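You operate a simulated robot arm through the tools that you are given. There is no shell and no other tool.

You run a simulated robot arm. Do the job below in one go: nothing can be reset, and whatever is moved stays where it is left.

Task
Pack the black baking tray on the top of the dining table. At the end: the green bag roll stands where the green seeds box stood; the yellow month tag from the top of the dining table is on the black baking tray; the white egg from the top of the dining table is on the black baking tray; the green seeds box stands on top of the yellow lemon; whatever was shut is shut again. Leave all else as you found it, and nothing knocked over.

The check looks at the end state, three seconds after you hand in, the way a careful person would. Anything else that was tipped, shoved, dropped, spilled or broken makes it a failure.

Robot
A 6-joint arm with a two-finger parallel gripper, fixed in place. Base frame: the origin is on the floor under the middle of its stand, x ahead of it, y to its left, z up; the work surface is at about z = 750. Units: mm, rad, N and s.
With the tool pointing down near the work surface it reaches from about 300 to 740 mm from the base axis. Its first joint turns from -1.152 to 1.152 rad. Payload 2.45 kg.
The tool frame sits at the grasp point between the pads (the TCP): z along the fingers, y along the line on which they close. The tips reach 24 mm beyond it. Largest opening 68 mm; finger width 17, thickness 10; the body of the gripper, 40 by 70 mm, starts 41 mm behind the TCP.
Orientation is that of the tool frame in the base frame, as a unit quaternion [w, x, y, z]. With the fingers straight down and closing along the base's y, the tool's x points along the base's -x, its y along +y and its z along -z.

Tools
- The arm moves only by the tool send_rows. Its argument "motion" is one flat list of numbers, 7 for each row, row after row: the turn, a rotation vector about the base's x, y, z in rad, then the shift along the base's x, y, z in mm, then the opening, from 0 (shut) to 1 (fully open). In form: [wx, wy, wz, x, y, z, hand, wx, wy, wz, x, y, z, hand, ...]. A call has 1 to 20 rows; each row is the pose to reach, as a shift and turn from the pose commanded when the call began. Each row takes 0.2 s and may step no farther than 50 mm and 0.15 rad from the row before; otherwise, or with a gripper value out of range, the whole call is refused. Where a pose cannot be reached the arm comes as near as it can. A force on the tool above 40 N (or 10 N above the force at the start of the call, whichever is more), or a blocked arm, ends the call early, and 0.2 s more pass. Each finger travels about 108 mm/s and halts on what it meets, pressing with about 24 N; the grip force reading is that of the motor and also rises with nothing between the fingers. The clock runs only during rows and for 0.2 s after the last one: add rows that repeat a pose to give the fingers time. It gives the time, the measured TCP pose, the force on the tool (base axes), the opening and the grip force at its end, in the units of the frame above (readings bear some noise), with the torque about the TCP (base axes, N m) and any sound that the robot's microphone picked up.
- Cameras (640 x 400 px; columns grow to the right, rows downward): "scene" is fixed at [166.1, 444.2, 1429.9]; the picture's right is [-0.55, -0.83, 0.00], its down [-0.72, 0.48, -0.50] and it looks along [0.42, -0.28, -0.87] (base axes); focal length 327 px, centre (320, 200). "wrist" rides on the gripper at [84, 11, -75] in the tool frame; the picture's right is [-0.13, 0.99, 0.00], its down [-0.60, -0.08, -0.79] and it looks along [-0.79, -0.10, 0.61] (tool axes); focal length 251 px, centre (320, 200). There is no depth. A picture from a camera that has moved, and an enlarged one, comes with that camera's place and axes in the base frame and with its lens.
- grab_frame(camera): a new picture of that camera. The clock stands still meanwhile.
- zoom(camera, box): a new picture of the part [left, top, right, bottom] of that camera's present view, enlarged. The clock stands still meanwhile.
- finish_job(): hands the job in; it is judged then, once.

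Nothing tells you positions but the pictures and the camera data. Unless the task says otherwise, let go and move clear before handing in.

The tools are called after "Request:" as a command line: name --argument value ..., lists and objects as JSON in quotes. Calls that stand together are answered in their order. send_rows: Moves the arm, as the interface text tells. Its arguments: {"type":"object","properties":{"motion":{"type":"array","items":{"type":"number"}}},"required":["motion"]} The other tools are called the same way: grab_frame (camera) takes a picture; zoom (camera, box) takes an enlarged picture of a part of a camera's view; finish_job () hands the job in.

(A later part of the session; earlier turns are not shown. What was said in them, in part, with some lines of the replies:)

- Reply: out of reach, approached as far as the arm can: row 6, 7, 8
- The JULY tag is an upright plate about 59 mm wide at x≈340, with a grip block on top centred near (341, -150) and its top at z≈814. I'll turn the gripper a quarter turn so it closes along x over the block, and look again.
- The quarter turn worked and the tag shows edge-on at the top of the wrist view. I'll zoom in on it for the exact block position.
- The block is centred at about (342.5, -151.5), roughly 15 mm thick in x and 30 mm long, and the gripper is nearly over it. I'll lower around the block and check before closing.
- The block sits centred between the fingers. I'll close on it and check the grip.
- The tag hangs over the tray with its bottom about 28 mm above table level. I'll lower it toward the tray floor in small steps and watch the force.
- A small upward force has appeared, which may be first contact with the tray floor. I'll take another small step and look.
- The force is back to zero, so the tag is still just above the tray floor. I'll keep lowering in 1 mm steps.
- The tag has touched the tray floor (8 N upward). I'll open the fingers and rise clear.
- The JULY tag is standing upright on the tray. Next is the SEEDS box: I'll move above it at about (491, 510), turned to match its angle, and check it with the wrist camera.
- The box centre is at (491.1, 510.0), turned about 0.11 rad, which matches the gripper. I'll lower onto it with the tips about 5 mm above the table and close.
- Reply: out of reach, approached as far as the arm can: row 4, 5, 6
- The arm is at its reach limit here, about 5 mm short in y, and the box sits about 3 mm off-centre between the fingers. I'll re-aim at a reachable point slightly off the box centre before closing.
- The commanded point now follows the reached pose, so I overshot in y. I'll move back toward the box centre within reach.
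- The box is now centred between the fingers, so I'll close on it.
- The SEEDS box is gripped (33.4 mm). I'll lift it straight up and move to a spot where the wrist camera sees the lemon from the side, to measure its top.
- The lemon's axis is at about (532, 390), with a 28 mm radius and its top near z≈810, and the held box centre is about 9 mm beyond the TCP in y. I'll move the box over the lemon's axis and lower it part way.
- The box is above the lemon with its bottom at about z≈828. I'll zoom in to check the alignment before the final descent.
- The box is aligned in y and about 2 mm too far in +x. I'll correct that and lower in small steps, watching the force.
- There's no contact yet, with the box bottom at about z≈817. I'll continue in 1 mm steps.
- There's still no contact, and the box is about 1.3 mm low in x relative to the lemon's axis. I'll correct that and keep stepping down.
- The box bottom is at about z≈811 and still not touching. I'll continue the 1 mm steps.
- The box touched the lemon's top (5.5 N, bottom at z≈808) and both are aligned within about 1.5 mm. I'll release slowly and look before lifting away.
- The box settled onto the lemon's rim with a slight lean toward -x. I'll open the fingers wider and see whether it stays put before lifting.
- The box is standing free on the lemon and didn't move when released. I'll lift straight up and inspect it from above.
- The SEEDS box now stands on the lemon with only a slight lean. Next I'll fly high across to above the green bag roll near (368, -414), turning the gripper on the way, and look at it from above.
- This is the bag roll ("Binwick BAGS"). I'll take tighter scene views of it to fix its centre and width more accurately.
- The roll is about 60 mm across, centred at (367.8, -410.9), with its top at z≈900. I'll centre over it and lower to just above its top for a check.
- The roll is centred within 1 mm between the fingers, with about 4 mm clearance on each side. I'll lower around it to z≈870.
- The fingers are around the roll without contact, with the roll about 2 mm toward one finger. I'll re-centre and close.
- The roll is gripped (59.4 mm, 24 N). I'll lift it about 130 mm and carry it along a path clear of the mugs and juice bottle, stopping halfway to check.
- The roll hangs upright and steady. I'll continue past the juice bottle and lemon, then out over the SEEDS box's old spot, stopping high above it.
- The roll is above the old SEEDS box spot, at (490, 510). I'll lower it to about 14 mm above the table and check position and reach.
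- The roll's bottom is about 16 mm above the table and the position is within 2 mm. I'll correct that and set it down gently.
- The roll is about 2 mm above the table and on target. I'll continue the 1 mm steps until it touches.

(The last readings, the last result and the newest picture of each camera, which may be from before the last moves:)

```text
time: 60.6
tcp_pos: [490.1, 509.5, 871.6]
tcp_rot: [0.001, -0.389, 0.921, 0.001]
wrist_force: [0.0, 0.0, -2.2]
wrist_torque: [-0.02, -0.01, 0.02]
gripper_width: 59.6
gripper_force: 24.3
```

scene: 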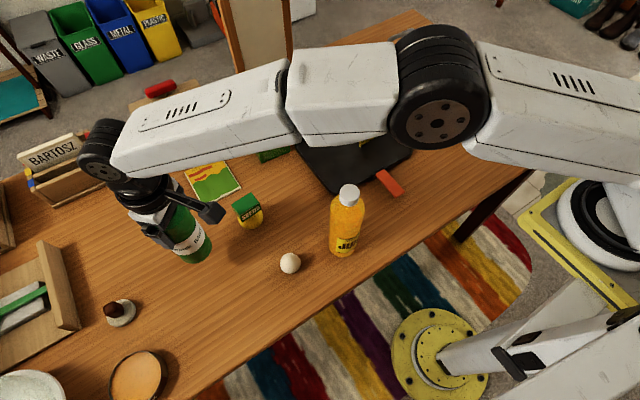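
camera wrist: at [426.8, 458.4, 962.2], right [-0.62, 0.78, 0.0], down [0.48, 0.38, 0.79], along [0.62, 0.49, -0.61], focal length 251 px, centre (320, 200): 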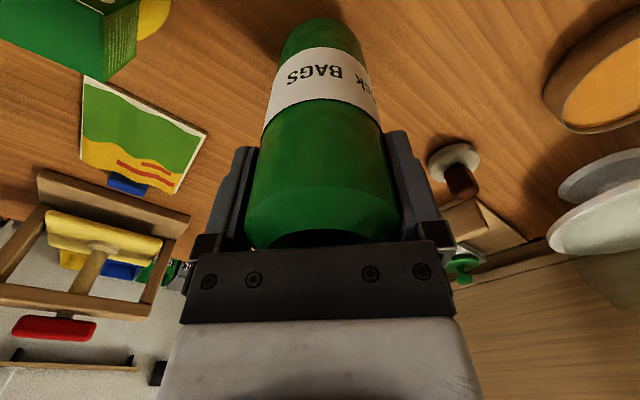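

Request:
send_rows --motion '[0, 0, 0, 0, 0, -0.7, 0.75, 0, 0, 0, 0, 0, -0.7, 0.75]'

Request:
send_rows --motion '[0, 0, 0, 0, 0, -0.7, 0.75, 0, 0, 0, 0, 0, -0.7, 0.75]'

```text
time: 61.2
tcp_pos: [490.3, 510.3, 871.3]
tcp_rot: [0.001, -0.389, 0.921, 0.002]
wrist_force: [-2.6, -0.4, 4.2]
wrist_torque: [-0.17, 0.17, -0.04]
gripper_width: 59.3
gripper_force: 24.6
```

```text
time: 61.8
tcp_pos: [491.0, 510.7, 871.0]
tcp_rot: [0.001, -0.389, 0.921, 0.001]
wrist_force: [-3.3, -2.9, 10.3]
wrist_torque: [-0.58, 0.2, -0.13]
gripper_width: 59.3
gripper_force: 24.1
```

The roll has touched down (10 N). I'll ease off slightly, open the fingers slowly, and check clearance before rising.

Request:
send_rows --motion '[0, 0, 0, 0, 0, 0.7, 0.75, 0, 0, 0, 0, 0, 0.7, 0.85, 0, 0, 0, 0, 0, 0.7, 0.88, 0, 0, 0, 0, 0, 0.7, 0.91, 0, 0, 0, 0, 0, 0.7, 0.95, 0, 0, 0, 0, 0, 0.7, 1, 0, 0, 0, 0, 0, 0.7, 1]'

Request:
grab_frame --camera "wrist"

Request:
zoom --camera "scene" --box '[130, 160, 290, 290]'

```text
time: 63.4
tcp_pos: [490.8, 510.6, 870.6]
tcp_rot: [0.0, -0.39, 0.921, 0.001]
wrist_force: [0.1, -0.5, 1.0]
wrist_torque: [-0.04, -0.01, -0.02]
gripper_width: 68.0
gripper_force: 0.0
```

```text
taken
camera wrist: at [425.0, 457.6, 945.9], right [-0.62, 0.78, 0.0], down [0.48, 0.38, 0.79], along [0.62, 0.49, -0.61], focal length 251 px, centre (320, 200)
```

wrist: 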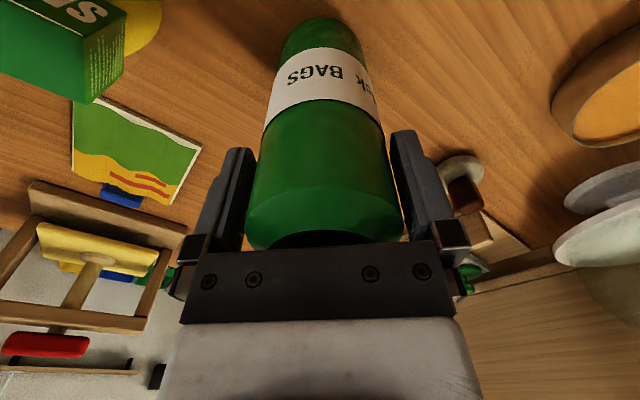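

```text
3.08 times, centred on (210, 225) of scene
camera zoom: at [166.1, 444.2, 1429.9], right [-0.55, -0.83, 0.0], down [-0.72, 0.48, -0.5], along [0.42, -0.28, -0.87], focal length 1005 px, centre (658, 123)
```

zoom: 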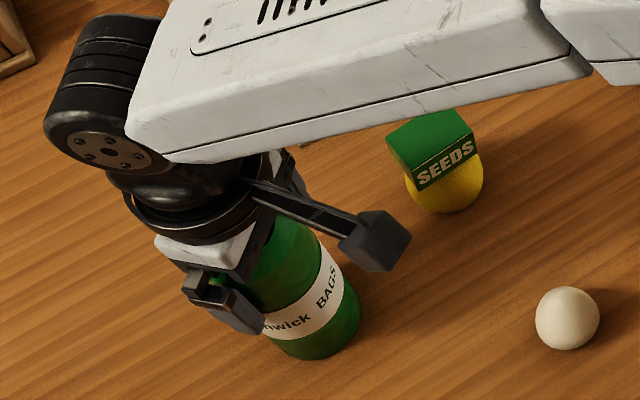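

Request:
zoom --camera "wrist" --box '[180, 100, 460, 260]'

```text
2.29 times, centred on (320, 180) of wrist
camera zoom: at [425.0, 457.6, 945.9], right [-0.62, 0.78, 0.0], down [0.48, 0.38, 0.79], along [0.62, 0.49, -0.61], focal length 575 px, centre (320, 246)
```

zoom: 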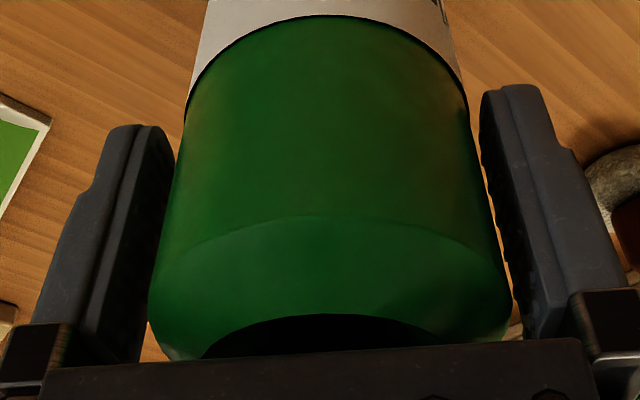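

There is clearance on both sides. I'll rise straight up, slowly at first, then back away to a height where I can inspect the roll.

Request:
send_rows --motion '[0, 0, 0, 0.5, -0.5, 6, 1, 0, 0, 0, 0.5, -0.5, 14, 1, 0, 0, 0, 0.5, -0.5, 24, 1, 0, 0, 0, 0.5, -0.5, 36, 1, 0, 0, 0, 0.5, -0.5, 50, 1, 0, 0, 0, 0.5, -0.5, 70, 1, 0, 0, 0, 0.5, -0.5, 95, 1, 0, 0, 0, 0.5, -0.5, 110, 1, 0, 0, 0, -20, -40, 115, 1, 0, 0, 0, -40, -80, 120, 1, 0, 0, 0, -60, -120, 125, 1, 0, 0, 0, -60, -120, 125, 1]'

Request:
grab_frame --camera "scene"

Request:
grab_frame --camera "wrist"

Request:
zoom --camera "scene" --box '[150, 160, 290, 290]'

```text
time: 66.0
tcp_pos: [431.2, 391.8, 992.7]
tcp_rot: [0.0, -0.389, 0.921, 0.001]
wrist_force: [-0.2, 0.3, -0.4]
wrist_torque: [0.03, -0.02, -0.02]
gripper_width: 68.0
gripper_force: 0.0
```

```text
taken
```

scene: 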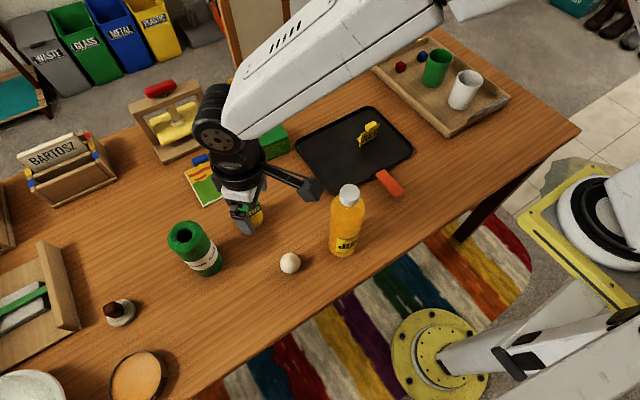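

```text
taken
camera wrist: at [363.8, 338.8, 1068.0], right [-0.62, 0.78, 0.0], down [0.48, 0.38, 0.79], along [0.62, 0.49, -0.61], focal length 251 px, centre (320, 200)
```

wrist: 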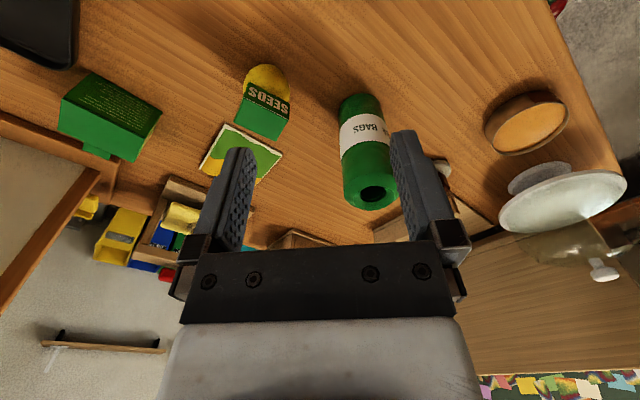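

```text
3.08 times, centred on (220, 225) of scene
camera zoom: at [166.1, 444.2, 1429.9], right [-0.55, -0.83, 0.0], down [-0.72, 0.48, -0.5], along [0.42, -0.28, -0.87], focal length 1005 px, centre (628, 123)
```

zoom: 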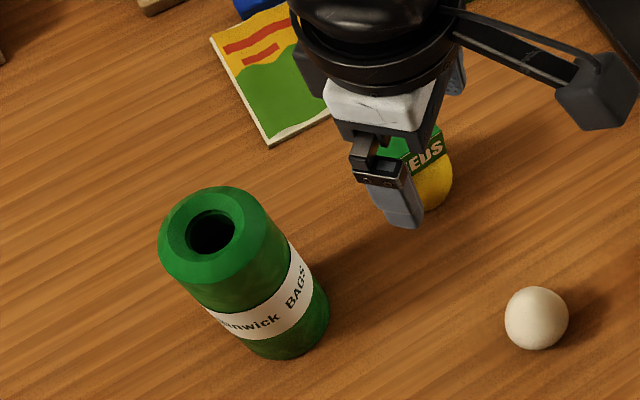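

The roll stands upright. I'll zoom in to verify its position against the old box location, and check the egg.

Request:
zoom --camera "scene" --box '[160, 215, 240, 285]'

Request:
zoom --camera "scene" --box '[265, 235, 315, 285]'

Request:
zoom --camera "wrist" --box '[190, 40, 310, 150]'

```text
5.71 times, centred on (200, 250) of scene
camera zoom: at [166.1, 444.2, 1429.9], right [-0.55, -0.83, 0.0], down [-0.72, 0.48, -0.5], along [0.42, -0.28, -0.87], focal length 1866 px, centre (1006, -86)
```

zoom: 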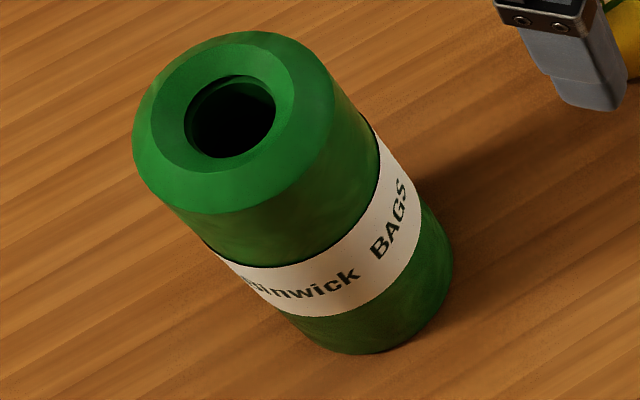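

```text
8.00 times, centred on (290, 260) of scene
camera zoom: at [166.1, 444.2, 1429.9], right [-0.55, -0.83, 0.0], down [-0.72, 0.48, -0.5], along [0.42, -0.28, -0.87], focal length 2612 px, centre (560, -280)
```

zoom: 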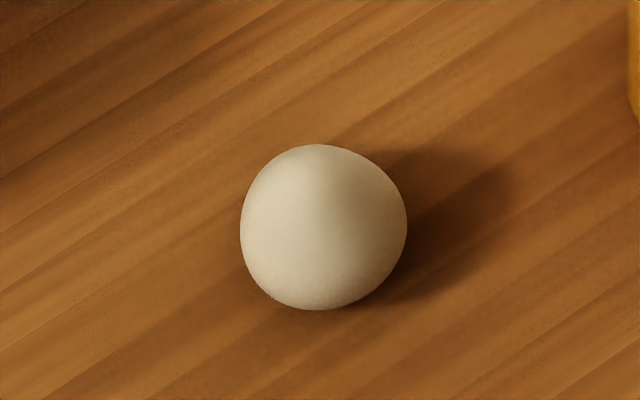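

```text
3.64 times, centred on (250, 95) of wrist
camera zoom: at [363.8, 338.8, 1068.0], right [-0.62, 0.78, 0.0], down [0.48, 0.38, 0.79], along [0.62, 0.49, -0.61], focal length 914 px, centre (574, 582)
```

zoom: 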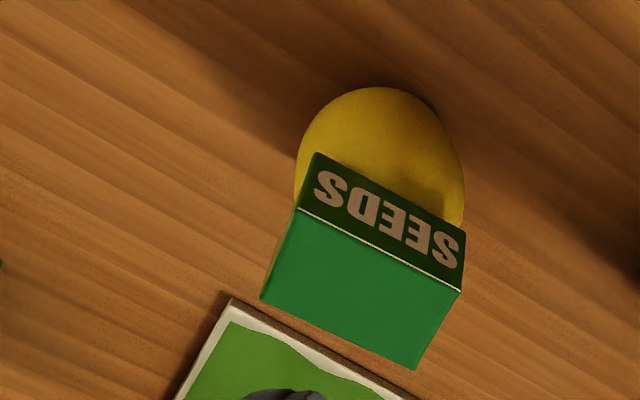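

The box on the lemon looks steady from this side too. I'll measure the roll's position from the wrist view as a cross-check.

Request:
zoom --camera "wrist" --box '[320, 80, 420, 220]'

```text
2.86 times, centred on (370, 150) of wrist
camera zoom: at [363.8, 338.8, 1068.0], right [-0.62, 0.78, 0.0], down [0.48, 0.38, 0.79], along [0.62, 0.49, -0.61], focal length 718 px, centre (177, 343)
```

zoom: 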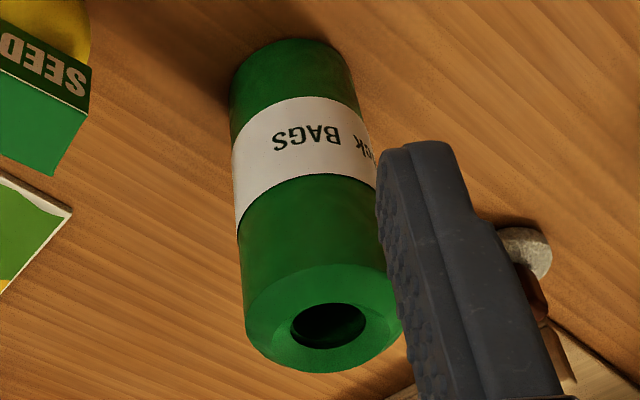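

The wrist view also puts the roll within 2–3 mm of the old box spot. Now for the egg near (390, 370): I'll turn the gripper so the camera looks outward and see how the egg lies.

Request:
send_rows --motion '[0, 0, -0.1333, -11, -5, -3, 1, 0, 0, -0.2667, -22, -10, -6, 1, 0, 0, -0.4, -33, -15, -9, 1, 0, 0, -0.5333, -44, -20, -12, 1, 0, 0, -0.6667, -55, -25, -15, 1, 0, 0, -0.8, -66, -30, -18, 1, 0, 0, -0.8, -66, -30, -33, 1, 0, 0, -0.8, -66, -30, -33, 1]'

Request:
grab_frame --camera "wrist"

Request:
grab_frame --camera "scene"

```text
time: 67.8
tcp_pos: [364.4, 362.1, 961.2]
tcp_rot: [0.0, 0.0, 1.0, 0.0]
wrist_force: [-0.7, 0.7, 0.2]
wrist_torque: [0.0, 0.04, -0.01]
gripper_width: 68.0
gripper_force: 0.0
```

```text
taken
camera wrist: at [281.4, 372.6, 1036.2], right [0.13, 0.99, 0.0], down [0.6, -0.08, 0.79], along [0.79, -0.1, -0.61], focal length 251 px, centre (320, 200)
```

wrist: 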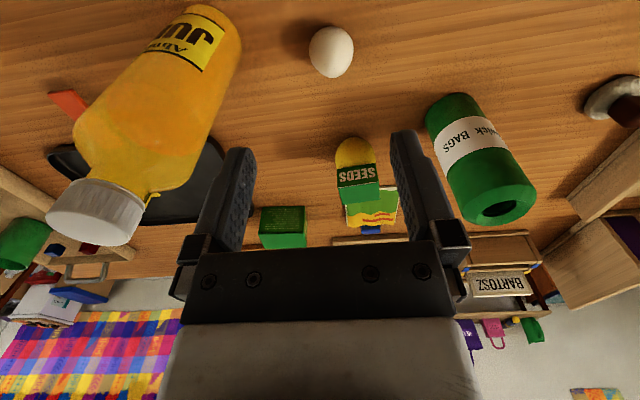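

```text
taken
```

scene: 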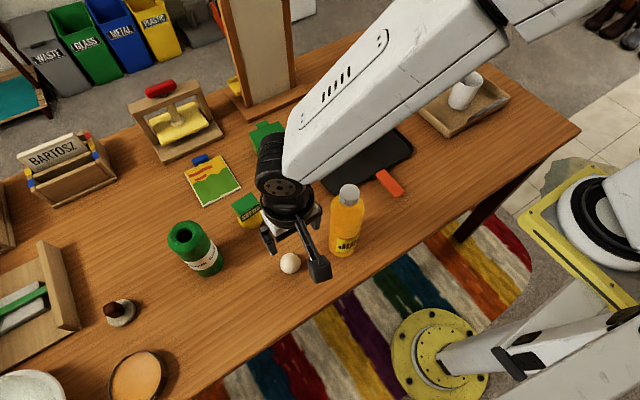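

Request:
zoom --camera "wrist" --box '[290, 10, 370, 90]'

Request:
zoom --camera "wrist" --box '[320, 120, 420, 220]'

```text
5.00 times, centred on (330, 50) of wrist
camera zoom: at [281.4, 372.6, 1036.2], right [0.13, 0.99, 0.0], down [0.6, -0.08, 0.79], along [0.79, -0.1, -0.61], focal length 1257 px, centre (270, 950)
```

zoom: 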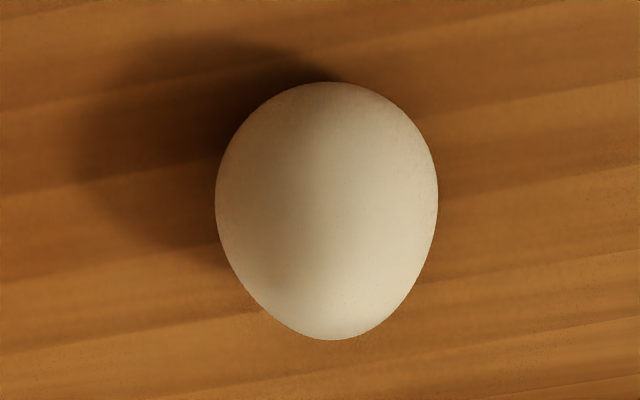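

```text
4.00 times, centred on (370, 170) of wrist
camera zoom: at [281.4, 372.6, 1036.2], right [0.13, 0.99, 0.0], down [0.6, -0.08, 0.79], along [0.79, -0.1, -0.61], focal length 1006 px, centre (120, 320)
```

zoom: 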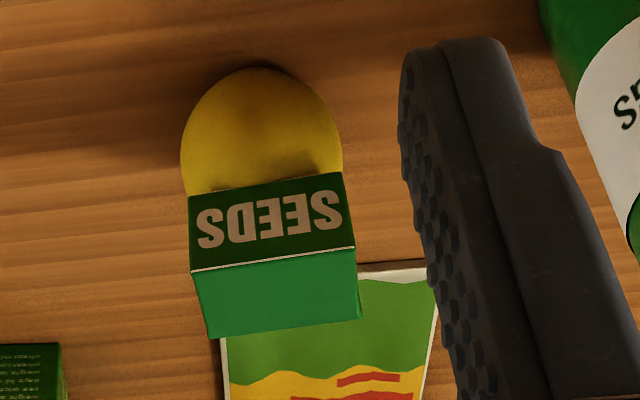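

From this steep angle the egg looks round, so I can't tell whether it stands or lies. I'll drop lower and pull back for a side view between the fingers.

Request:
send_rows --motion '[0, 0, 0, -20, 2, -25, 1, 0, 0, 0, -45, 4, -55, 1, 0, 0, 0, -60, 4, -90, 1, 0, 0, 0, -65, 4, -120, 1, 0, 0, 0, -65, 4, -145, 1, 0, 0, 0, -65, 4, -145, 1]'

Request:
grab_frame --camera "wrist"

Request:
zoom --camera "wrist" --box '[250, 80, 390, 220]'

```text
time: 69.2
tcp_pos: [299.2, 365.1, 817.7]
tcp_rot: [0.001, 0.001, 1.0, 0.001]
wrist_force: [0.3, 0.4, -0.8]
wrist_torque: [0.02, -0.02, 0.01]
gripper_width: 67.7
gripper_force: 0.1
```

```text
taken
camera wrist: at [216.0, 375.5, 891.5], right [0.13, 0.99, 0.0], down [0.6, -0.08, 0.79], along [0.79, -0.1, -0.61], focal length 251 px, centre (320, 200)
```

wrist: 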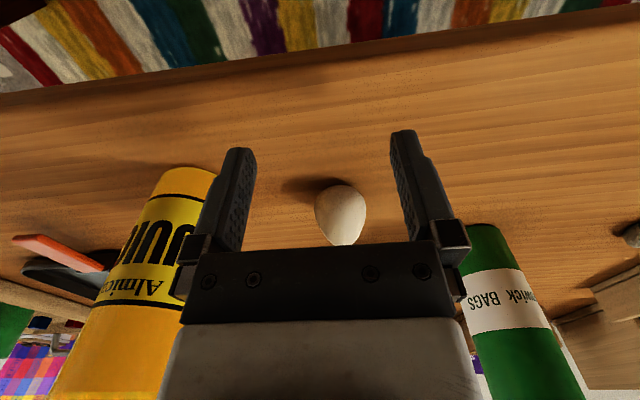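

```text
2.86 times, centred on (320, 150) of wrist
camera zoom: at [216.0, 375.5, 891.5], right [0.13, 0.99, 0.0], down [0.6, -0.08, 0.79], along [0.79, -0.1, -0.61], focal length 718 px, centre (320, 343)
```

zoom: 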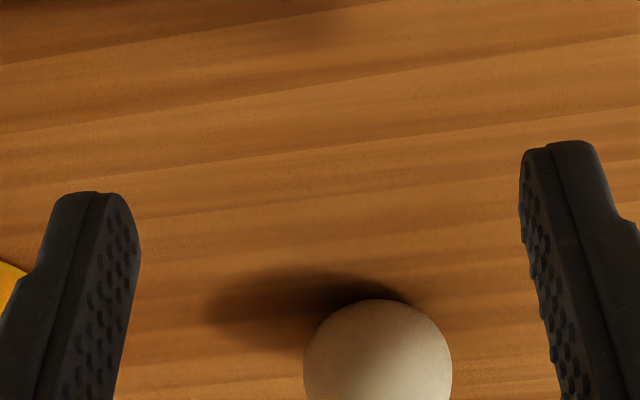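

The egg stands upright on its wide end, about 45 mm wide and 52 mm tall, at (391, 370). I'll rise, centre over it, and take one more look before lowering.

Request:
send_rows --motion '[0, 0, 0, 0, 0, 40, 1, 0, 0, 0, 10, 2, 75, 1, 0, 0, 0, 45, 4, 95, 1, 0, 0, 0, 75, 5.2, 95, 1, 0, 0, 0, 91.3, 5.2, 80, 1, 0, 0, 0, 91.3, 5.2, 80, 1]'

Request:
grab_frame --camera "wrist"

Request:
zoom --camera "wrist" --box '[230, 10, 410, 150]'

Request:
zoom --camera "scene" --box '[230, 170, 380, 300]'

```text
time: 70.6
tcp_pos: [390.8, 371.0, 896.6]
tcp_rot: [0.001, 0.0, 1.0, 0.002]
wrist_force: [-0.3, -0.1, -0.9]
wrist_torque: [0.03, 0.01, 0.01]
gripper_width: 68.2
gripper_force: 0.1
```

```text
taken
camera wrist: at [308.1, 382.3, 971.1], right [0.13, 0.99, 0.0], down [0.6, -0.08, 0.79], along [0.79, -0.1, -0.61], focal length 251 px, centre (320, 200)
```

wrist: 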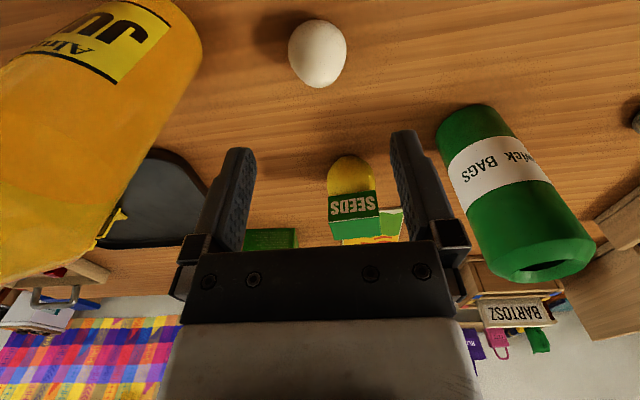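

```text
2.86 times, centred on (320, 80) of wrist
camera zoom: at [308.1, 382.3, 971.1], right [0.13, 0.99, 0.0], down [0.6, -0.08, 0.79], along [0.79, -0.1, -0.61], focal length 718 px, centre (320, 543)
```

zoom: 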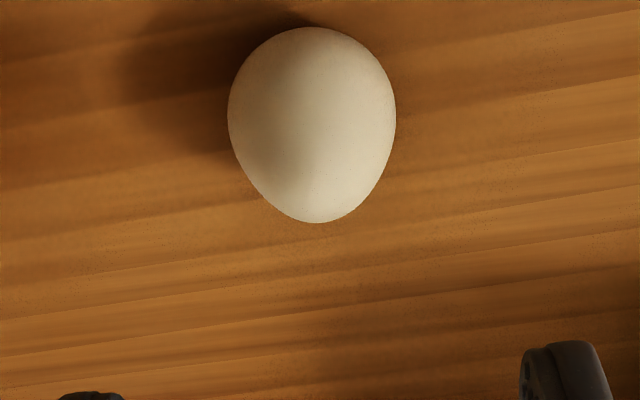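

```text
3.08 times, centred on (305, 235) of scene
camera zoom: at [166.1, 444.2, 1429.9], right [-0.55, -0.83, 0.0], down [-0.72, 0.48, -0.5], along [0.42, -0.28, -0.87], focal length 1005 px, centre (366, 92)
```

zoom: 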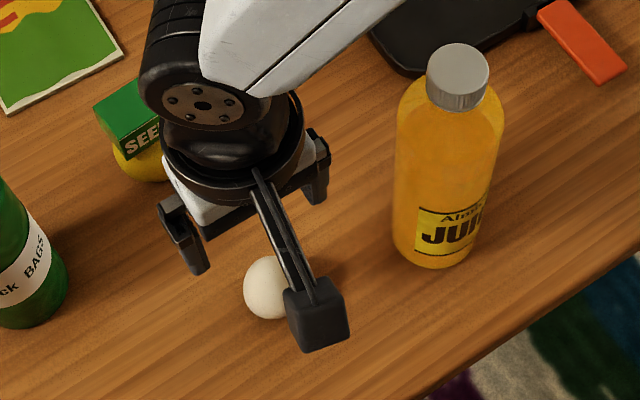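

The egg centre is at (391.3, 369.3), about 2 mm from the gripper centre. I'll correct and lower around it to z≈780.

Request:
send_rows --motion '[0, 0, 0, -0.8, -2, -20, 1, 0, 0, 0, -0.8, -2, -45, 1, 0, 0, 0, -0.8, -2, -70, 1, 0, 0, 0, -0.8, -2, -90, 1, 0, 0, 0, -0.8, -2, -105, 1, 0, 0, 0, -0.8, -2, -115, 1, 0, 0, 0, -0.8, -2, -115, 1]'

Request:
grab_frame --camera "wrist"

Request:
zoom --camera "wrist" --box '[220, 90, 420, 250]'

```text
time: 72.2
tcp_pos: [390.7, 369.5, 782.5]
tcp_rot: [0.001, 0.0, 1.0, 0.0]
wrist_force: [0.7, 0.5, -0.6]
wrist_torque: [0.0, -0.01, -0.02]
gripper_width: 68.0
gripper_force: 0.0
```

```text
taken
camera wrist: at [306.8, 379.5, 857.4], right [0.13, 0.99, 0.0], down [0.6, -0.08, 0.79], along [0.79, -0.1, -0.61], focal length 251 px, centre (320, 200)
```

wrist: 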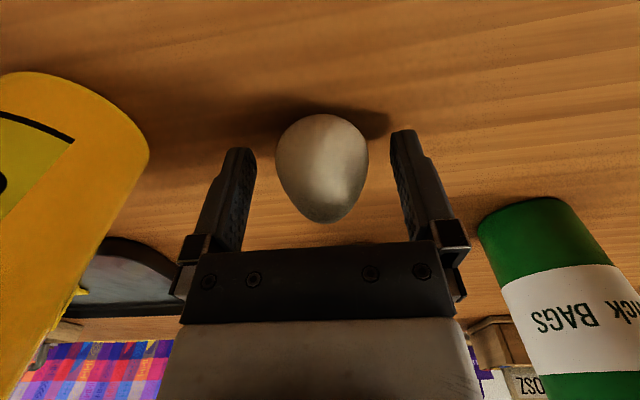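

```text
2.50 times, centred on (320, 170) of wrist
camera zoom: at [306.8, 379.5, 857.4], right [0.13, 0.99, 0.0], down [0.6, -0.08, 0.79], along [0.79, -0.1, -0.61], focal length 629 px, centre (320, 275)
```

zoom: 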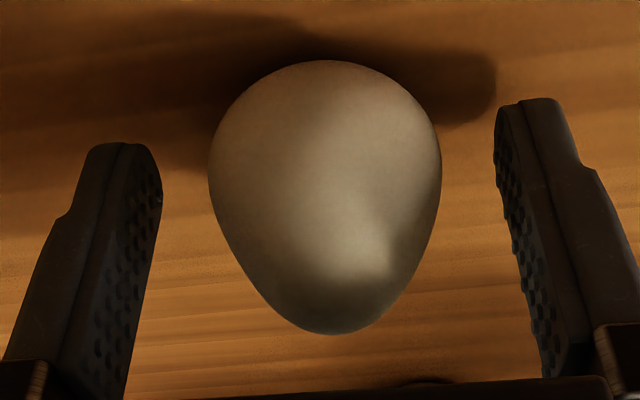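

The egg is centred between the fingers. I'll lower 2 mm more and close gradually, checking the grip force.

Request:
send_rows --motion '[0, 0, 0, 0.3, 0.6, -2, 1, 0, 0, 0, 0.3, 0.6, -2, 0.85, 0, 0, 0, 0.3, 0.6, -2, 0.75, 0, 0, 0, 0.3, 0.6, -2, 0.7, 0, 0, 0, 0.3, 0.6, -2, 0.67, 0, 0, 0, 0.3, 0.6, -2, 0.67]'

Request:
send_rows --motion '[0, 0, 0, 0, 0, 0, 0.65, 0, 0, 0, 0, 0, 0, 0.645, 0, 0, 0, 0, 0, 0, 0.64]'

Request:
zoom --camera "wrist" --box '[220, 90, 420, 250]'

```text
time: 73.6
tcp_pos: [390.5, 368.7, 780.8]
tcp_rot: [0.001, 0.0, 1.0, 0.001]
wrist_force: [0.5, -0.5, -0.3]
wrist_torque: [0.01, 0.01, 0.0]
gripper_width: 45.9
gripper_force: 0.1
```

```text
time: 74.4
tcp_pos: [390.7, 368.7, 779.2]
tcp_rot: [0.0, 0.0, 1.0, 0.001]
wrist_force: [0.6, 0.1, 0.8]
wrist_torque: [0.02, 0.01, 0.02]
gripper_width: 43.8
gripper_force: 0.3
```

```text
2.50 times, centred on (320, 170) of wrist
camera zoom: at [307.3, 379.7, 854.8], right [0.13, 0.99, 0.0], down [0.6, -0.08, 0.79], along [0.79, -0.1, -0.61], focal length 629 px, centre (320, 275)
```

zoom: 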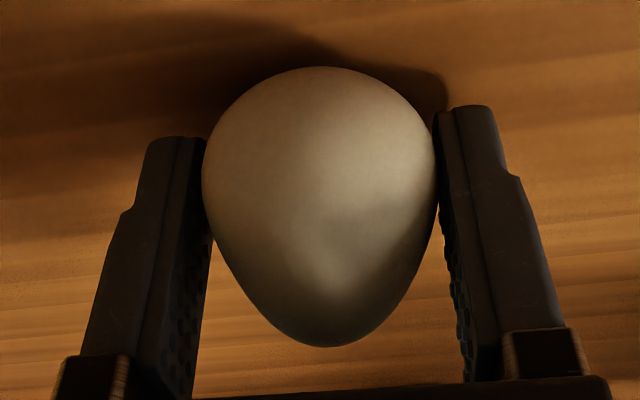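

The fingers are almost touching the egg, with no force yet. I'll close a little at a time.

Request:
send_rows --motion '[0, 0, 0, 0, 0, 0, 0.635, 0, 0, 0, 0, 0, 0, 0.63, 0, 0, 0, 0, 0, 0, 0.63]'

Request:
send_rows --motion '[0, 0, 0, 0, 0, 0, 0.625, 0, 0, 0, 0, 0, 0, 0.62, 0, 0, 0, 0, 0, 0, 0.62]'

```text
time: 75.2
tcp_pos: [390.7, 369.8, 779.8]
tcp_rot: [0.001, 0.0, 1.0, 0.001]
wrist_force: [0.6, -0.2, -0.3]
wrist_torque: [0.0, 0.0, 0.04]
gripper_width: 43.2
gripper_force: 0.3
```

```text
time: 76.0
tcp_pos: [390.6, 369.5, 780.1]
tcp_rot: [0.002, 0.0, 1.0, 0.001]
wrist_force: [0.2, -0.1, 0.4]
wrist_torque: [-0.01, 0.03, 0.01]
gripper_width: 42.9
gripper_force: 0.7
```

Request:
send_rows --motion '[0, 0, 0, 0, 0, 0, 0.61, 0, 0, 0, 0, 0, 0, 0.61]'

Request:
send_rows --motion '[0, 0, 0, 0, 0, 0, 0.595, 0, 0, 0, 0, 0, 0, 0.595]'

Request:
zoom --camera "wrist" --box '[220, 90, 420, 250]'

```text
time: 76.6
tcp_pos: [391.4, 368.5, 779.7]
tcp_rot: [0.001, 0.0, 1.0, 0.001]
wrist_force: [-0.5, -0.6, -0.8]
wrist_torque: [-0.03, 0.01, 0.0]
gripper_width: 42.6
gripper_force: 0.8
```

```text
time: 77.2
tcp_pos: [390.3, 368.5, 780.0]
tcp_rot: [0.001, -0.001, 1.0, 0.001]
wrist_force: [-0.2, 0.8, 0.3]
wrist_torque: [0.01, 0.0, -0.02]
gripper_width: 41.7
gripper_force: 12.1
```

```text
2.50 times, centred on (320, 170) of wrist
camera zoom: at [307.3, 379.7, 854.8], right [0.13, 0.99, 0.0], down [0.6, -0.08, 0.79], along [0.79, -0.1, -0.61], focal length 629 px, centre (320, 275)
```

zoom: 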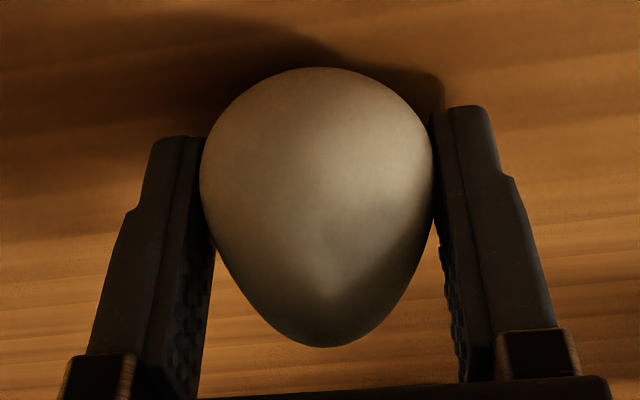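

The grip is a gentle 12 N on the egg. I'll lift slowly a few centimetres and check it stays upright.

Request:
send_rows --motion '[0, 0, 0, 0, 0, 4, 0.595, 0, 0, 0, 0, 0, 10, 0.595, 0, 0, 0, 0, 0, 20, 0.595, 0, 0, 0, 0, 0, 35, 0.595, 0, 0, 0, 0, 0, 35, 0.595]'

Request:
grab_frame --camera "wrist"

Request:
zoom --camera "wrist" --box '[220, 90, 420, 250]'

```text
time: 78.4
tcp_pos: [390.2, 367.2, 815.1]
tcp_rot: [0.001, 0.0, 1.0, 0.001]
wrist_force: [-0.6, 0.5, -0.7]
wrist_torque: [0.02, 0.0, -0.02]
gripper_width: 41.7
gripper_force: 12.0
```

```text
taken
camera wrist: at [307.8, 378.6, 889.8], right [0.13, 0.99, 0.0], down [0.6, -0.08, 0.79], along [0.79, -0.1, -0.61], focal length 251 px, centre (320, 200)
```

wrist: 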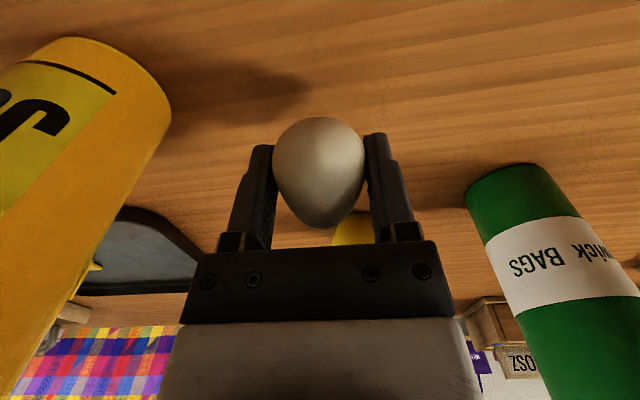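

```text
2.50 times, centred on (320, 170) of wrist
camera zoom: at [307.8, 378.6, 889.8], right [0.13, 0.99, 0.0], down [0.6, -0.08, 0.79], along [0.79, -0.1, -0.61], focal length 629 px, centre (320, 275)
```

zoom: 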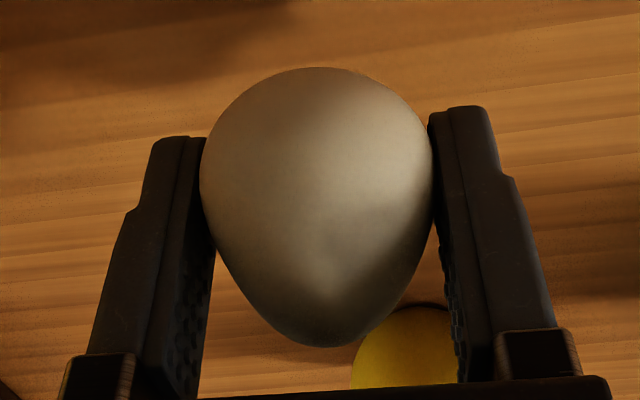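

The egg is held upright and steady. I'll lift it above the juice bottle's height, carry it over the tray to (570, 120), and check there.

Request:
send_rows --motion '[0, 0, 0, 0, 0, 30, 0.595, 0, 0, 0, 0, 0, 65, 0.595, 0, 0, 0, 0, 0, 100, 0.595, 0, 0, 0, 0, 0, 130, 0.595, 0, 0, 0, 0, 0, 155, 0.595, 0, 0, 0, 15, -21, 158, 0.595, 0, 0, 0, 33, -46, 158, 0.595, 0, 0, 0, 53, -74, 158, 0.595, 0, 0, 0, 73, -102, 158, 0.595, 0, 0, 0, 93, -130, 158, 0.595, 0, 0, 0, 113, -158, 158, 0.595, 0, 0, 0, 133, -186, 158, 0.595, 0, 0, 0, 153, -214, 158, 0.595, 0, 0, 0, 168, -234, 158, 0.595, 0, 0, 0, 178.2, -247.6, 158, 0.595, 0, 0, 0, 178.2, -247.6, 158, 0.595]'

Request:
grab_frame --camera "wrist"

Request:
grab_frame --camera "scene"

```text
time: 81.8
tcp_pos: [568.3, 119.5, 972.3]
tcp_rot: [0.001, 0.0, 1.0, 0.001]
wrist_force: [0.8, 0.1, -1.2]
wrist_torque: [0.01, -0.02, 0.01]
gripper_width: 42.1
gripper_force: 12.5
```

```text
taken
camera wrist: at [484.7, 130.2, 1046.4], right [0.13, 0.99, 0.0], down [0.6, -0.08, 0.79], along [0.79, -0.1, -0.61], focal length 251 px, centre (320, 200)
```

wrist: 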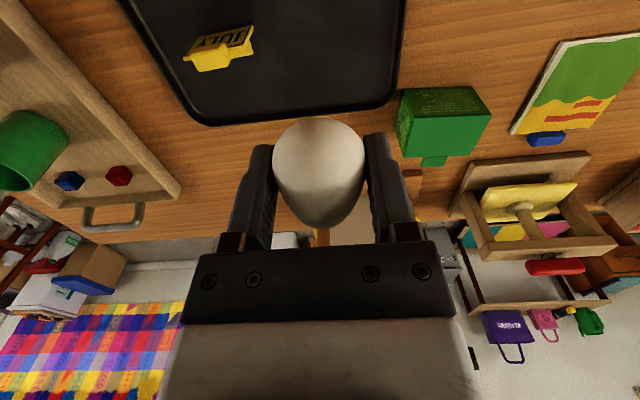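

```text
taken
```

scene: 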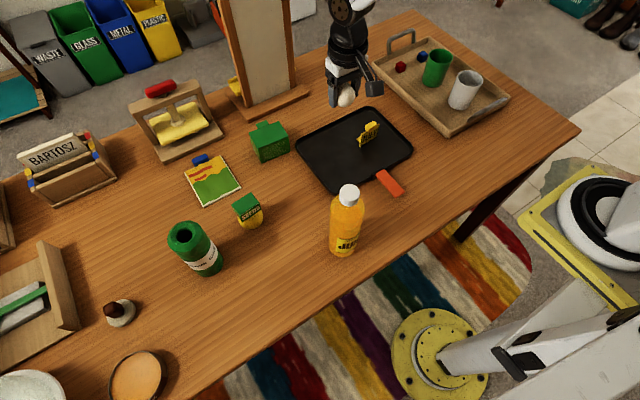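

The egg is still upright in the grip, above the tray and clear of the tag. I'll lower it to about 12 mm above the tray floor.

Request:
send_rows --motion '[0, 0, 0, 0, 0, -25, 0.595, 0, 0, 0, 0, 0, -60, 0.595, 0, 0, 0, 0, 0, -95, 0.595, 0, 0, 0, 0, 0, -125, 0.595, 0, 0, 0, 0, 0, -150, 0.595, 0, 0, 0, 0, 0, -165, 0.595, 0, 0, 0, 0, 0, -174, 0.595, 0, 0, 0, 0, 0, -174, 0.595]'

Request:
grab_frame --camera "wrist"

Request:
zoom --camera "scene" --box '[280, 60, 430, 200]'

```text
time: 83.6
tcp_pos: [569.4, 121.2, 799.6]
tcp_rot: [0.001, 0.0, 1.0, 0.001]
wrist_force: [0.4, 0.2, -0.5]
wrist_torque: [-0.01, -0.03, -0.01]
gripper_width: 42.0
gripper_force: 11.6
```

```text
taken
camera wrist: at [486.1, 131.9, 874.5], right [0.13, 0.99, 0.0], down [0.6, -0.08, 0.79], along [0.79, -0.1, -0.61], focal length 251 px, centre (320, 200)
```

wrist: 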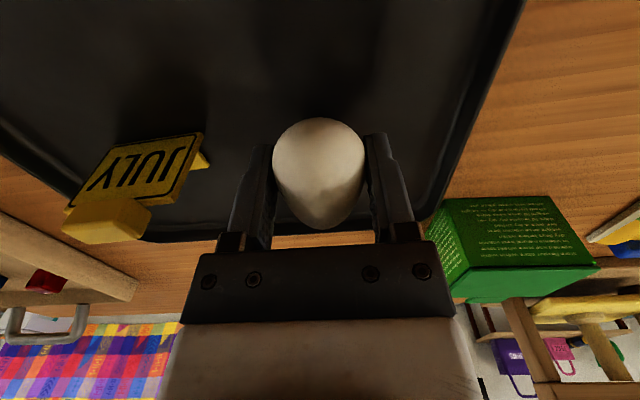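

```text
2.86 times, centred on (355, 130) of scene
camera zoom: at [166.1, 444.2, 1429.9], right [-0.55, -0.83, 0.0], down [-0.72, 0.48, -0.5], along [0.42, -0.28, -0.87], focal length 933 px, centre (220, 400)
```

zoom: 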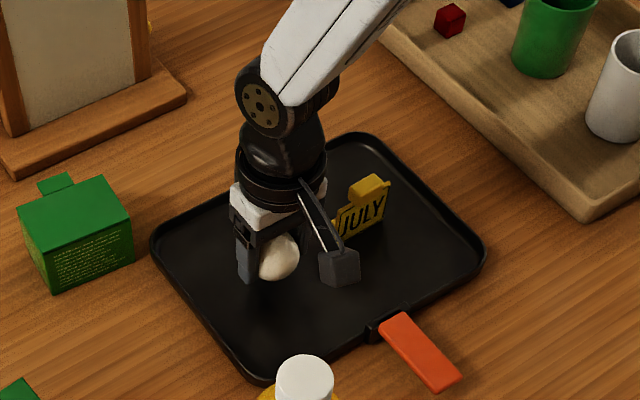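

The egg is about 16 mm above the tray floor. I'll lower further and then step down gently until contact.

Request:
send_rows --motion '[0, 0, 0, 0, 0, -5, 0.595, 0, 0, 0, 0, 0, -9, 0.595, 0, 0, 0, 0, 0, -12, 0.595, 0, 0, 0, 0, 0, -12, 0.595]'

Request:
send_rows --motion '[0, 0, 0, 0, 0, -1, 0.595, 0, 0, 0, 0, 0, -1, 0.595]'

Request:
send_rows --motion '[0, 0, 0, 0, 0, -0.8, 0.595, 0, 0, 0, 0, 0, -0.8, 0.595]'

Request:
zoom --camera "wrist" --box '[220, 90, 420, 250]'

```text
time: 84.6
tcp_pos: [569.7, 120.6, 787.5]
tcp_rot: [0.0, 0.0, 1.0, 0.0]
wrist_force: [-0.2, -0.6, -0.6]
wrist_torque: [-0.01, 0.01, -0.03]
gripper_width: 41.8
gripper_force: 11.7
```

```text
time: 85.2
tcp_pos: [570.0, 121.2, 785.7]
tcp_rot: [0.001, 0.0, 1.0, 0.001]
wrist_force: [-0.1, -0.3, -0.2]
wrist_torque: [-0.01, 0.01, 0.02]
gripper_width: 42.0
gripper_force: 12.0
```

```text
time: 85.8
tcp_pos: [569.7, 120.7, 784.8]
tcp_rot: [0.001, 0.0, 1.0, 0.001]
wrist_force: [-0.2, 0.3, -1.0]
wrist_torque: [0.0, 0.02, 0.01]
gripper_width: 41.9
gripper_force: 12.1
```

```text
2.50 times, centred on (320, 170) of wrist
camera zoom: at [485.9, 131.8, 860.2], right [0.13, 0.99, 0.0], down [0.6, -0.08, 0.79], along [0.79, -0.1, -0.61], focal length 629 px, centre (320, 275)
```

zoom: 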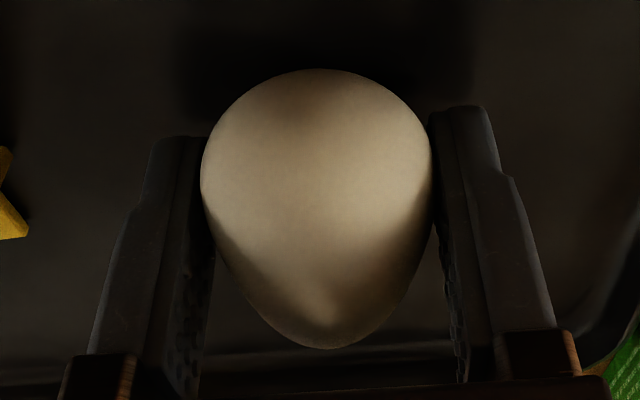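

There's no contact yet, so I'll continue in sub-millimetre steps.

Request:
send_rows --motion '[0, 0, 0, 0, 0, -0.7, 0.595, 0, 0, 0, 0, 0, -0.7, 0.595]'

Request:
send_rows --motion '[0, 0, 0, 0, 0, -0.6, 0.595, 0, 0, 0, 0, 0, -0.6, 0.595]'

```text
time: 86.4
tcp_pos: [569.3, 119.9, 784.6]
tcp_rot: [0.002, 0.0, 1.0, 0.001]
wrist_force: [0.4, -0.1, -0.7]
wrist_torque: [-0.01, -0.04, -0.05]
gripper_width: 42.0
gripper_force: 11.9
```

```text
time: 87.0
tcp_pos: [569.6, 121.8, 783.7]
tcp_rot: [0.001, 0.0, 1.0, 0.001]
wrist_force: [0.3, -0.6, -0.6]
wrist_torque: [0.01, -0.08, 0.03]
gripper_width: 41.6
gripper_force: 12.1
```

Request:
send_rows --motion '[0, 0, 0, 0, 0, -0.6, 0.595, 0, 0, 0, 0, 0, -0.6, 0.595]'

Request:
send_rows --motion '[0, 0, 0, 0, 0, -0.5, 0.595, 0, 0, 0, 0, 0, -0.5, 0.595]'

```text
time: 87.6
tcp_pos: [569.5, 121.4, 783.2]
tcp_rot: [0.002, 0.0, 1.0, 0.002]
wrist_force: [-1.1, 1.8, 5.6]
wrist_torque: [0.1, 0.01, 0.01]
gripper_width: 41.7
gripper_force: 12.0
```

```text
time: 88.2
tcp_pos: [570.0, 120.8, 783.5]
tcp_rot: [0.002, 0.0, 1.0, 0.001]
wrist_force: [2.7, -1.3, 5.5]
wrist_torque: [0.0, -0.08, 0.0]
gripper_width: 42.2
gripper_force: 12.1
```

The egg has touched the tray floor (about 5.5 N). I'll check its attitude, then open very slowly.

Request:
zoom --camera "wrist" --box '[220, 90, 420, 250]'

Request:
zoom --camera "scene" --box '[310, 90, 390, 170]'

```text
2.50 times, centred on (320, 170) of wrist
camera zoom: at [485.3, 131.8, 858.6], right [0.13, 0.99, 0.0], down [0.6, -0.08, 0.79], along [0.79, -0.1, -0.61], focal length 629 px, centre (320, 275)
```

zoom: 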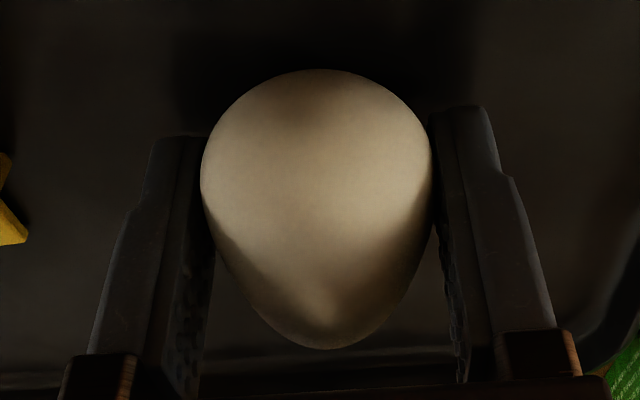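

```text
5.00 times, centred on (350, 130) of scene
camera zoom: at [166.1, 444.2, 1430.0], right [-0.55, -0.83, 0.0], down [-0.72, 0.48, -0.5], along [0.42, -0.28, -0.87], focal length 1633 px, centre (170, 550)
```

zoom: 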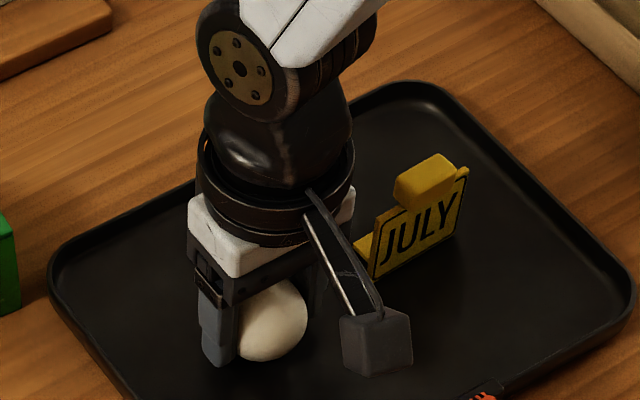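

The egg is upright and unchanged in the grip. I'll release in very small steps.

Request:
send_rows --motion '[0, 0, 0, 0, 0, 0.3, 0.6, 0, 0, 0, 0, 0, 0.3, 0.605, 0, 0, 0, 0, 0, 0.3, 0.61, 0, 0, 0, 0, 0, 0.3, 0.614, 0, 0, 0, 0, 0, 0.3, 0.617, 0, 0, 0, 0, 0, 0.3, 0.62, 0, 0, 0, 0, 0, 0.3, 0.624, 0, 0, 0, 0, 0, 0.3, 0.628, 0, 0, 0, 0, 0, 0.3, 0.634, 0, 0, 0, 0, 0, 0.3, 0.64, 0, 0, 0, 0, 0, 0.3, 0.65, 0, 0, 0, 0, 0, 0.3, 0.65]'

Request:
zoom --camera "wrist" --box '[220, 90, 420, 250]'

```text
time: 90.8
tcp_pos: [568.2, 120.6, 783.6]
tcp_rot: [0.001, 0.0, 1.0, 0.002]
wrist_force: [0.1, 0.1, 0.7]
wrist_torque: [0.05, 0.01, 0.02]
gripper_width: 44.2
gripper_force: 0.2
```

```text
2.50 times, centred on (320, 170) of wrist
camera zoom: at [484.9, 131.6, 858.6], right [0.13, 0.99, 0.0], down [0.6, -0.08, 0.79], along [0.79, -0.1, -0.61], focal length 629 px, centre (320, 275)
```

zoom: 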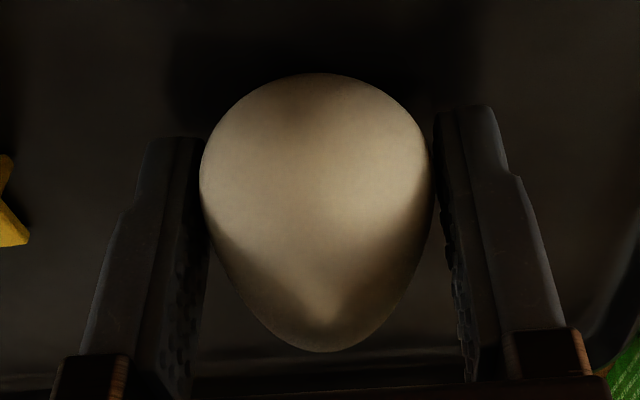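

The fingers are just clear of the egg and it seems to stand by itself. I'll wait a moment and see whether it holds still.

Request:
send_rows --motion '[0, 0, 0, 0, 0, 0, 0.65, 0, 0, 0, 0, 0, 0, 0.65, 0, 0, 0, 0, 0, 0, 0.66, 0, 0, 0, 0, 0, 0, 0.67, 0, 0, 0, 0, 0, 0, 0.68, 0, 0, 0, 0, 0, 0, 0.69, 0, 0, 0, 0, 0, 0, 0.7, 0, 0, 0, 0, 0, 0, 0.7]'

Request:
zoom --camera "wrist" --box '[220, 90, 420, 250]'

```text
time: 92.6
tcp_pos: [569.3, 120.7, 784.1]
tcp_rot: [0.002, -0.001, 1.0, 0.0]
wrist_force: [0.0, 0.5, 0.5]
wrist_torque: [0.01, 0.02, 0.05]
gripper_width: 47.5
gripper_force: 0.1
```

```text
2.50 times, centred on (320, 170) of wrist
camera zoom: at [484.9, 131.6, 858.6], right [0.13, 0.99, 0.0], down [0.6, -0.08, 0.79], along [0.79, -0.1, -0.61], focal length 629 px, centre (320, 275)
```

zoom: 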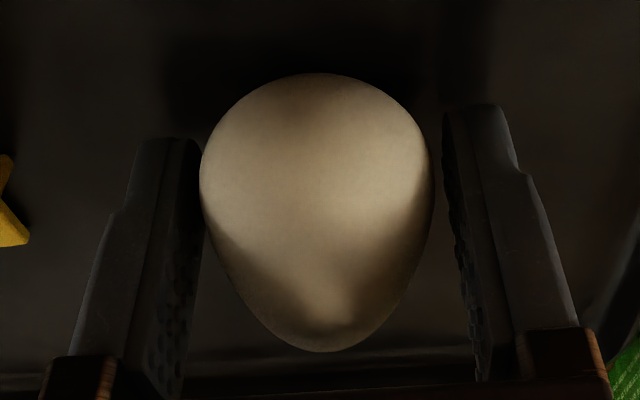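

The egg stands on its own. I'll open wider, check that it holds still, then rise straight up.

Request:
send_rows --motion '[0, 0, 0, 0, 0, 0, 0.74, 0, 0, 0, 0, 0, 0, 0.8, 0, 0, 0, 0, 0, 0, 0.87, 0, 0, 0, 0, 0, 0, 0.95, 0, 0, 0, 0, 0, 0, 0.95, 0, 0, 0, 0, 0, 8, 0.95, 0, 0, 0, 0, 0, 20, 0.95, 0, 0, 0, 0, 0, 40, 0.95, 0, 0, 0, 0, 0, 70, 0.95, 0, 0, 0, 0, 0, 105, 0.95, 0, 0, 0, 0, 0, 140, 0.95, 0, 0, 0, 0, 0, 175, 0.95, 0, 0, 0, 0, 0, 175, 0.95]'

Request:
grab_frame --camera "wrist"

Request:
grab_frame --camera "scene"

Request:
zoom --camera "scene" --box '[290, 80, 430, 210]'

```text
time: 95.4
tcp_pos: [567.8, 119.1, 958.2]
tcp_rot: [0.0, 0.0, 1.0, 0.001]
wrist_force: [0.1, -0.9, 0.0]
wrist_torque: [-0.01, -0.02, -0.01]
gripper_width: 64.7
gripper_force: 0.1
```

```text
taken
camera wrist: at [484.4, 130.6, 1032.3], right [0.13, 0.99, 0.0], down [0.6, -0.08, 0.79], along [0.79, -0.1, -0.61], focal length 251 px, centre (320, 200)
```

wrist: 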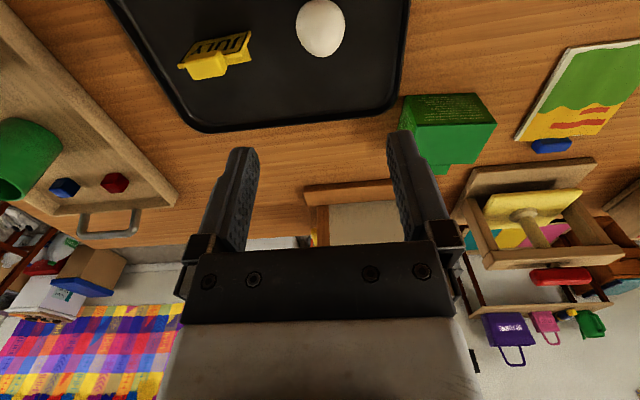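

```text
taken
```

scene: 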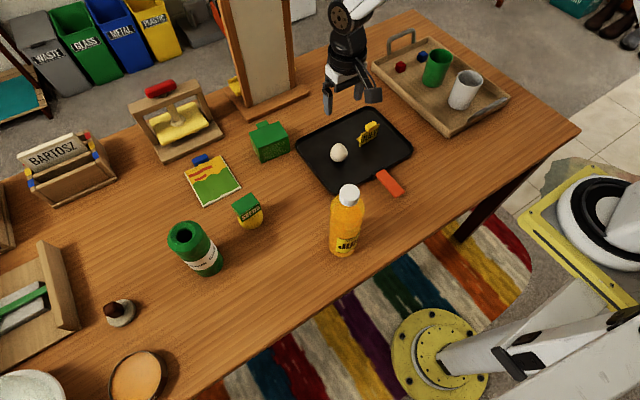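

```text
3.08 times, centred on (360, 145) of scene
camera zoom: at [166.1, 444.2, 1429.9], right [-0.55, -0.83, 0.0], down [-0.72, 0.48, -0.5], along [0.42, -0.28, -0.87], focal length 1005 px, centre (197, 369)
```

zoom: 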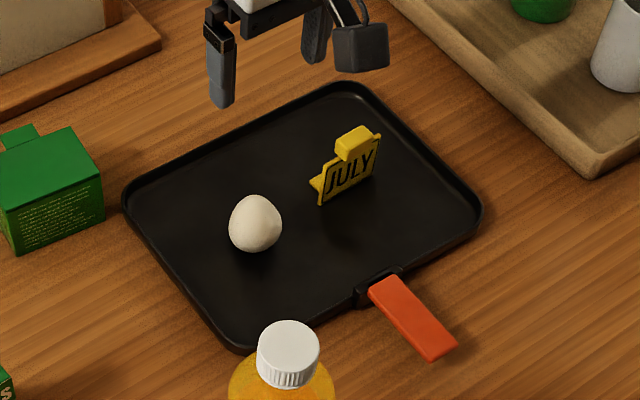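

Everything appears in place: the egg and tag stand on the tray, the SEEDS box is on the lemon, and the roll is at its new spot. I'll retreat to near the starting pose at height and do a last check.

Request:
send_rows --motion '[0, 0, 0, 0, 0, 40, 1, 0, 0, 0, 0, 0, 80, 1, 0, 0, 0, -32, 20, 84, 1, 0, 0, 0, -64, 42, 84, 1, 0, 0, 0, -96, 64, 84, 1, 0, 0, 0, -128, 86, 84, 1, 0, 0, 0, -160, 108, 84, 1, 0, 0, 0, -188, 126, 84, 1, 0, 0, 0, -188, 126, 84, 1]'

Request:
grab_frame --camera "scene"

Request:
zoom --camera "scene" --box '[150, 140, 310, 290]'

Request:
zoom --camera "wrist" --box '[100, 0, 560, 260]'

```text
time: 97.4
tcp_pos: [380.0, 244.4, 1042.5]
tcp_rot: [0.0, 0.0, 1.0, 0.001]
wrist_force: [0.7, 0.1, -0.1]
wrist_torque: [0.03, -0.05, -0.01]
gripper_width: 67.9
gripper_force: 0.0
```

```text
taken
```

scene: 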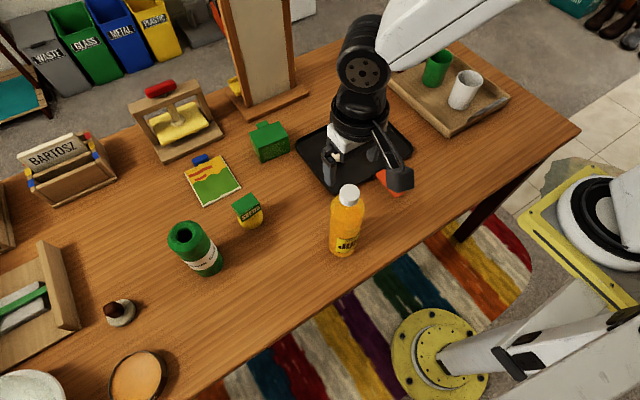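

```text
2.67 times, centred on (230, 215) of scene
camera zoom: at [166.1, 444.2, 1429.9], right [-0.55, -0.83, 0.0], down [-0.72, 0.48, -0.5], along [0.42, -0.28, -0.87], focal length 871 px, centre (560, 160)
```

zoom: 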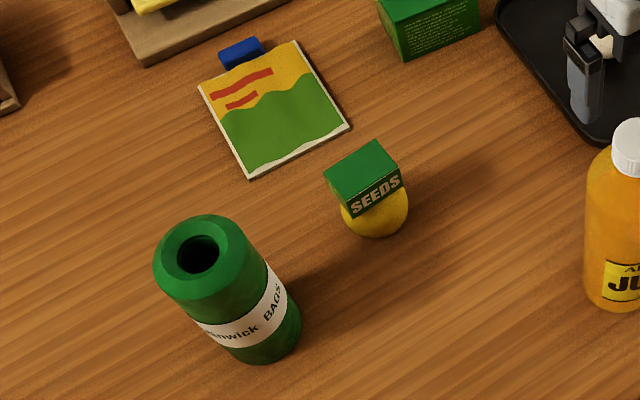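

```text
1.39 times, centred on (330, 130) of wrist
camera zoom: at [296.8, 255.3, 1117.2], right [0.13, 0.99, 0.0], down [0.6, -0.08, 0.79], along [0.79, -0.1, -0.61], focal length 350 px, centre (306, 297)
```

zoom: 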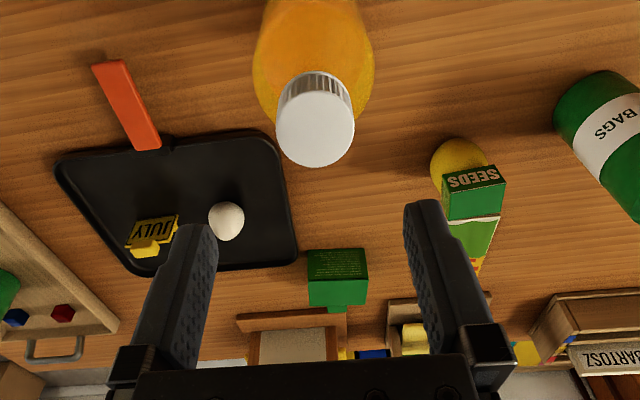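

The final views show the tag and egg standing on the tray, the SEEDS box on the lemon, and the bag roll upright at the box's old spot. Nothing else has been disturbed, nothing was opened, and the arm is clear, so I'm handing in.

Request:
finish_job

```text
The job is handed in.
```

The job is handed in. In the last camera views everything was in place and nothing had been knocked over.

- **Bag roll:** the green roll stands upright where the seeds box stood, within about 2–3 mm by the wrist camera. The fixed camera read it up to about 7 mm off.
- **Month tag:** the yellow JULY tag stands upright on the black baking tray.
- **Egg:** it stands on its wide end on the tray, as it did on the table.
- **Seeds box:** it stands on top of the lemon, within about 3 mm of centre. It leans slightly (about 3°) because the lemon's top is uneven, but it did not move after I let go.
- **Shut things:** I opened nothing, so there was nothing to close.

The arm is back near its starting position, with the gripper open and clear of everything.
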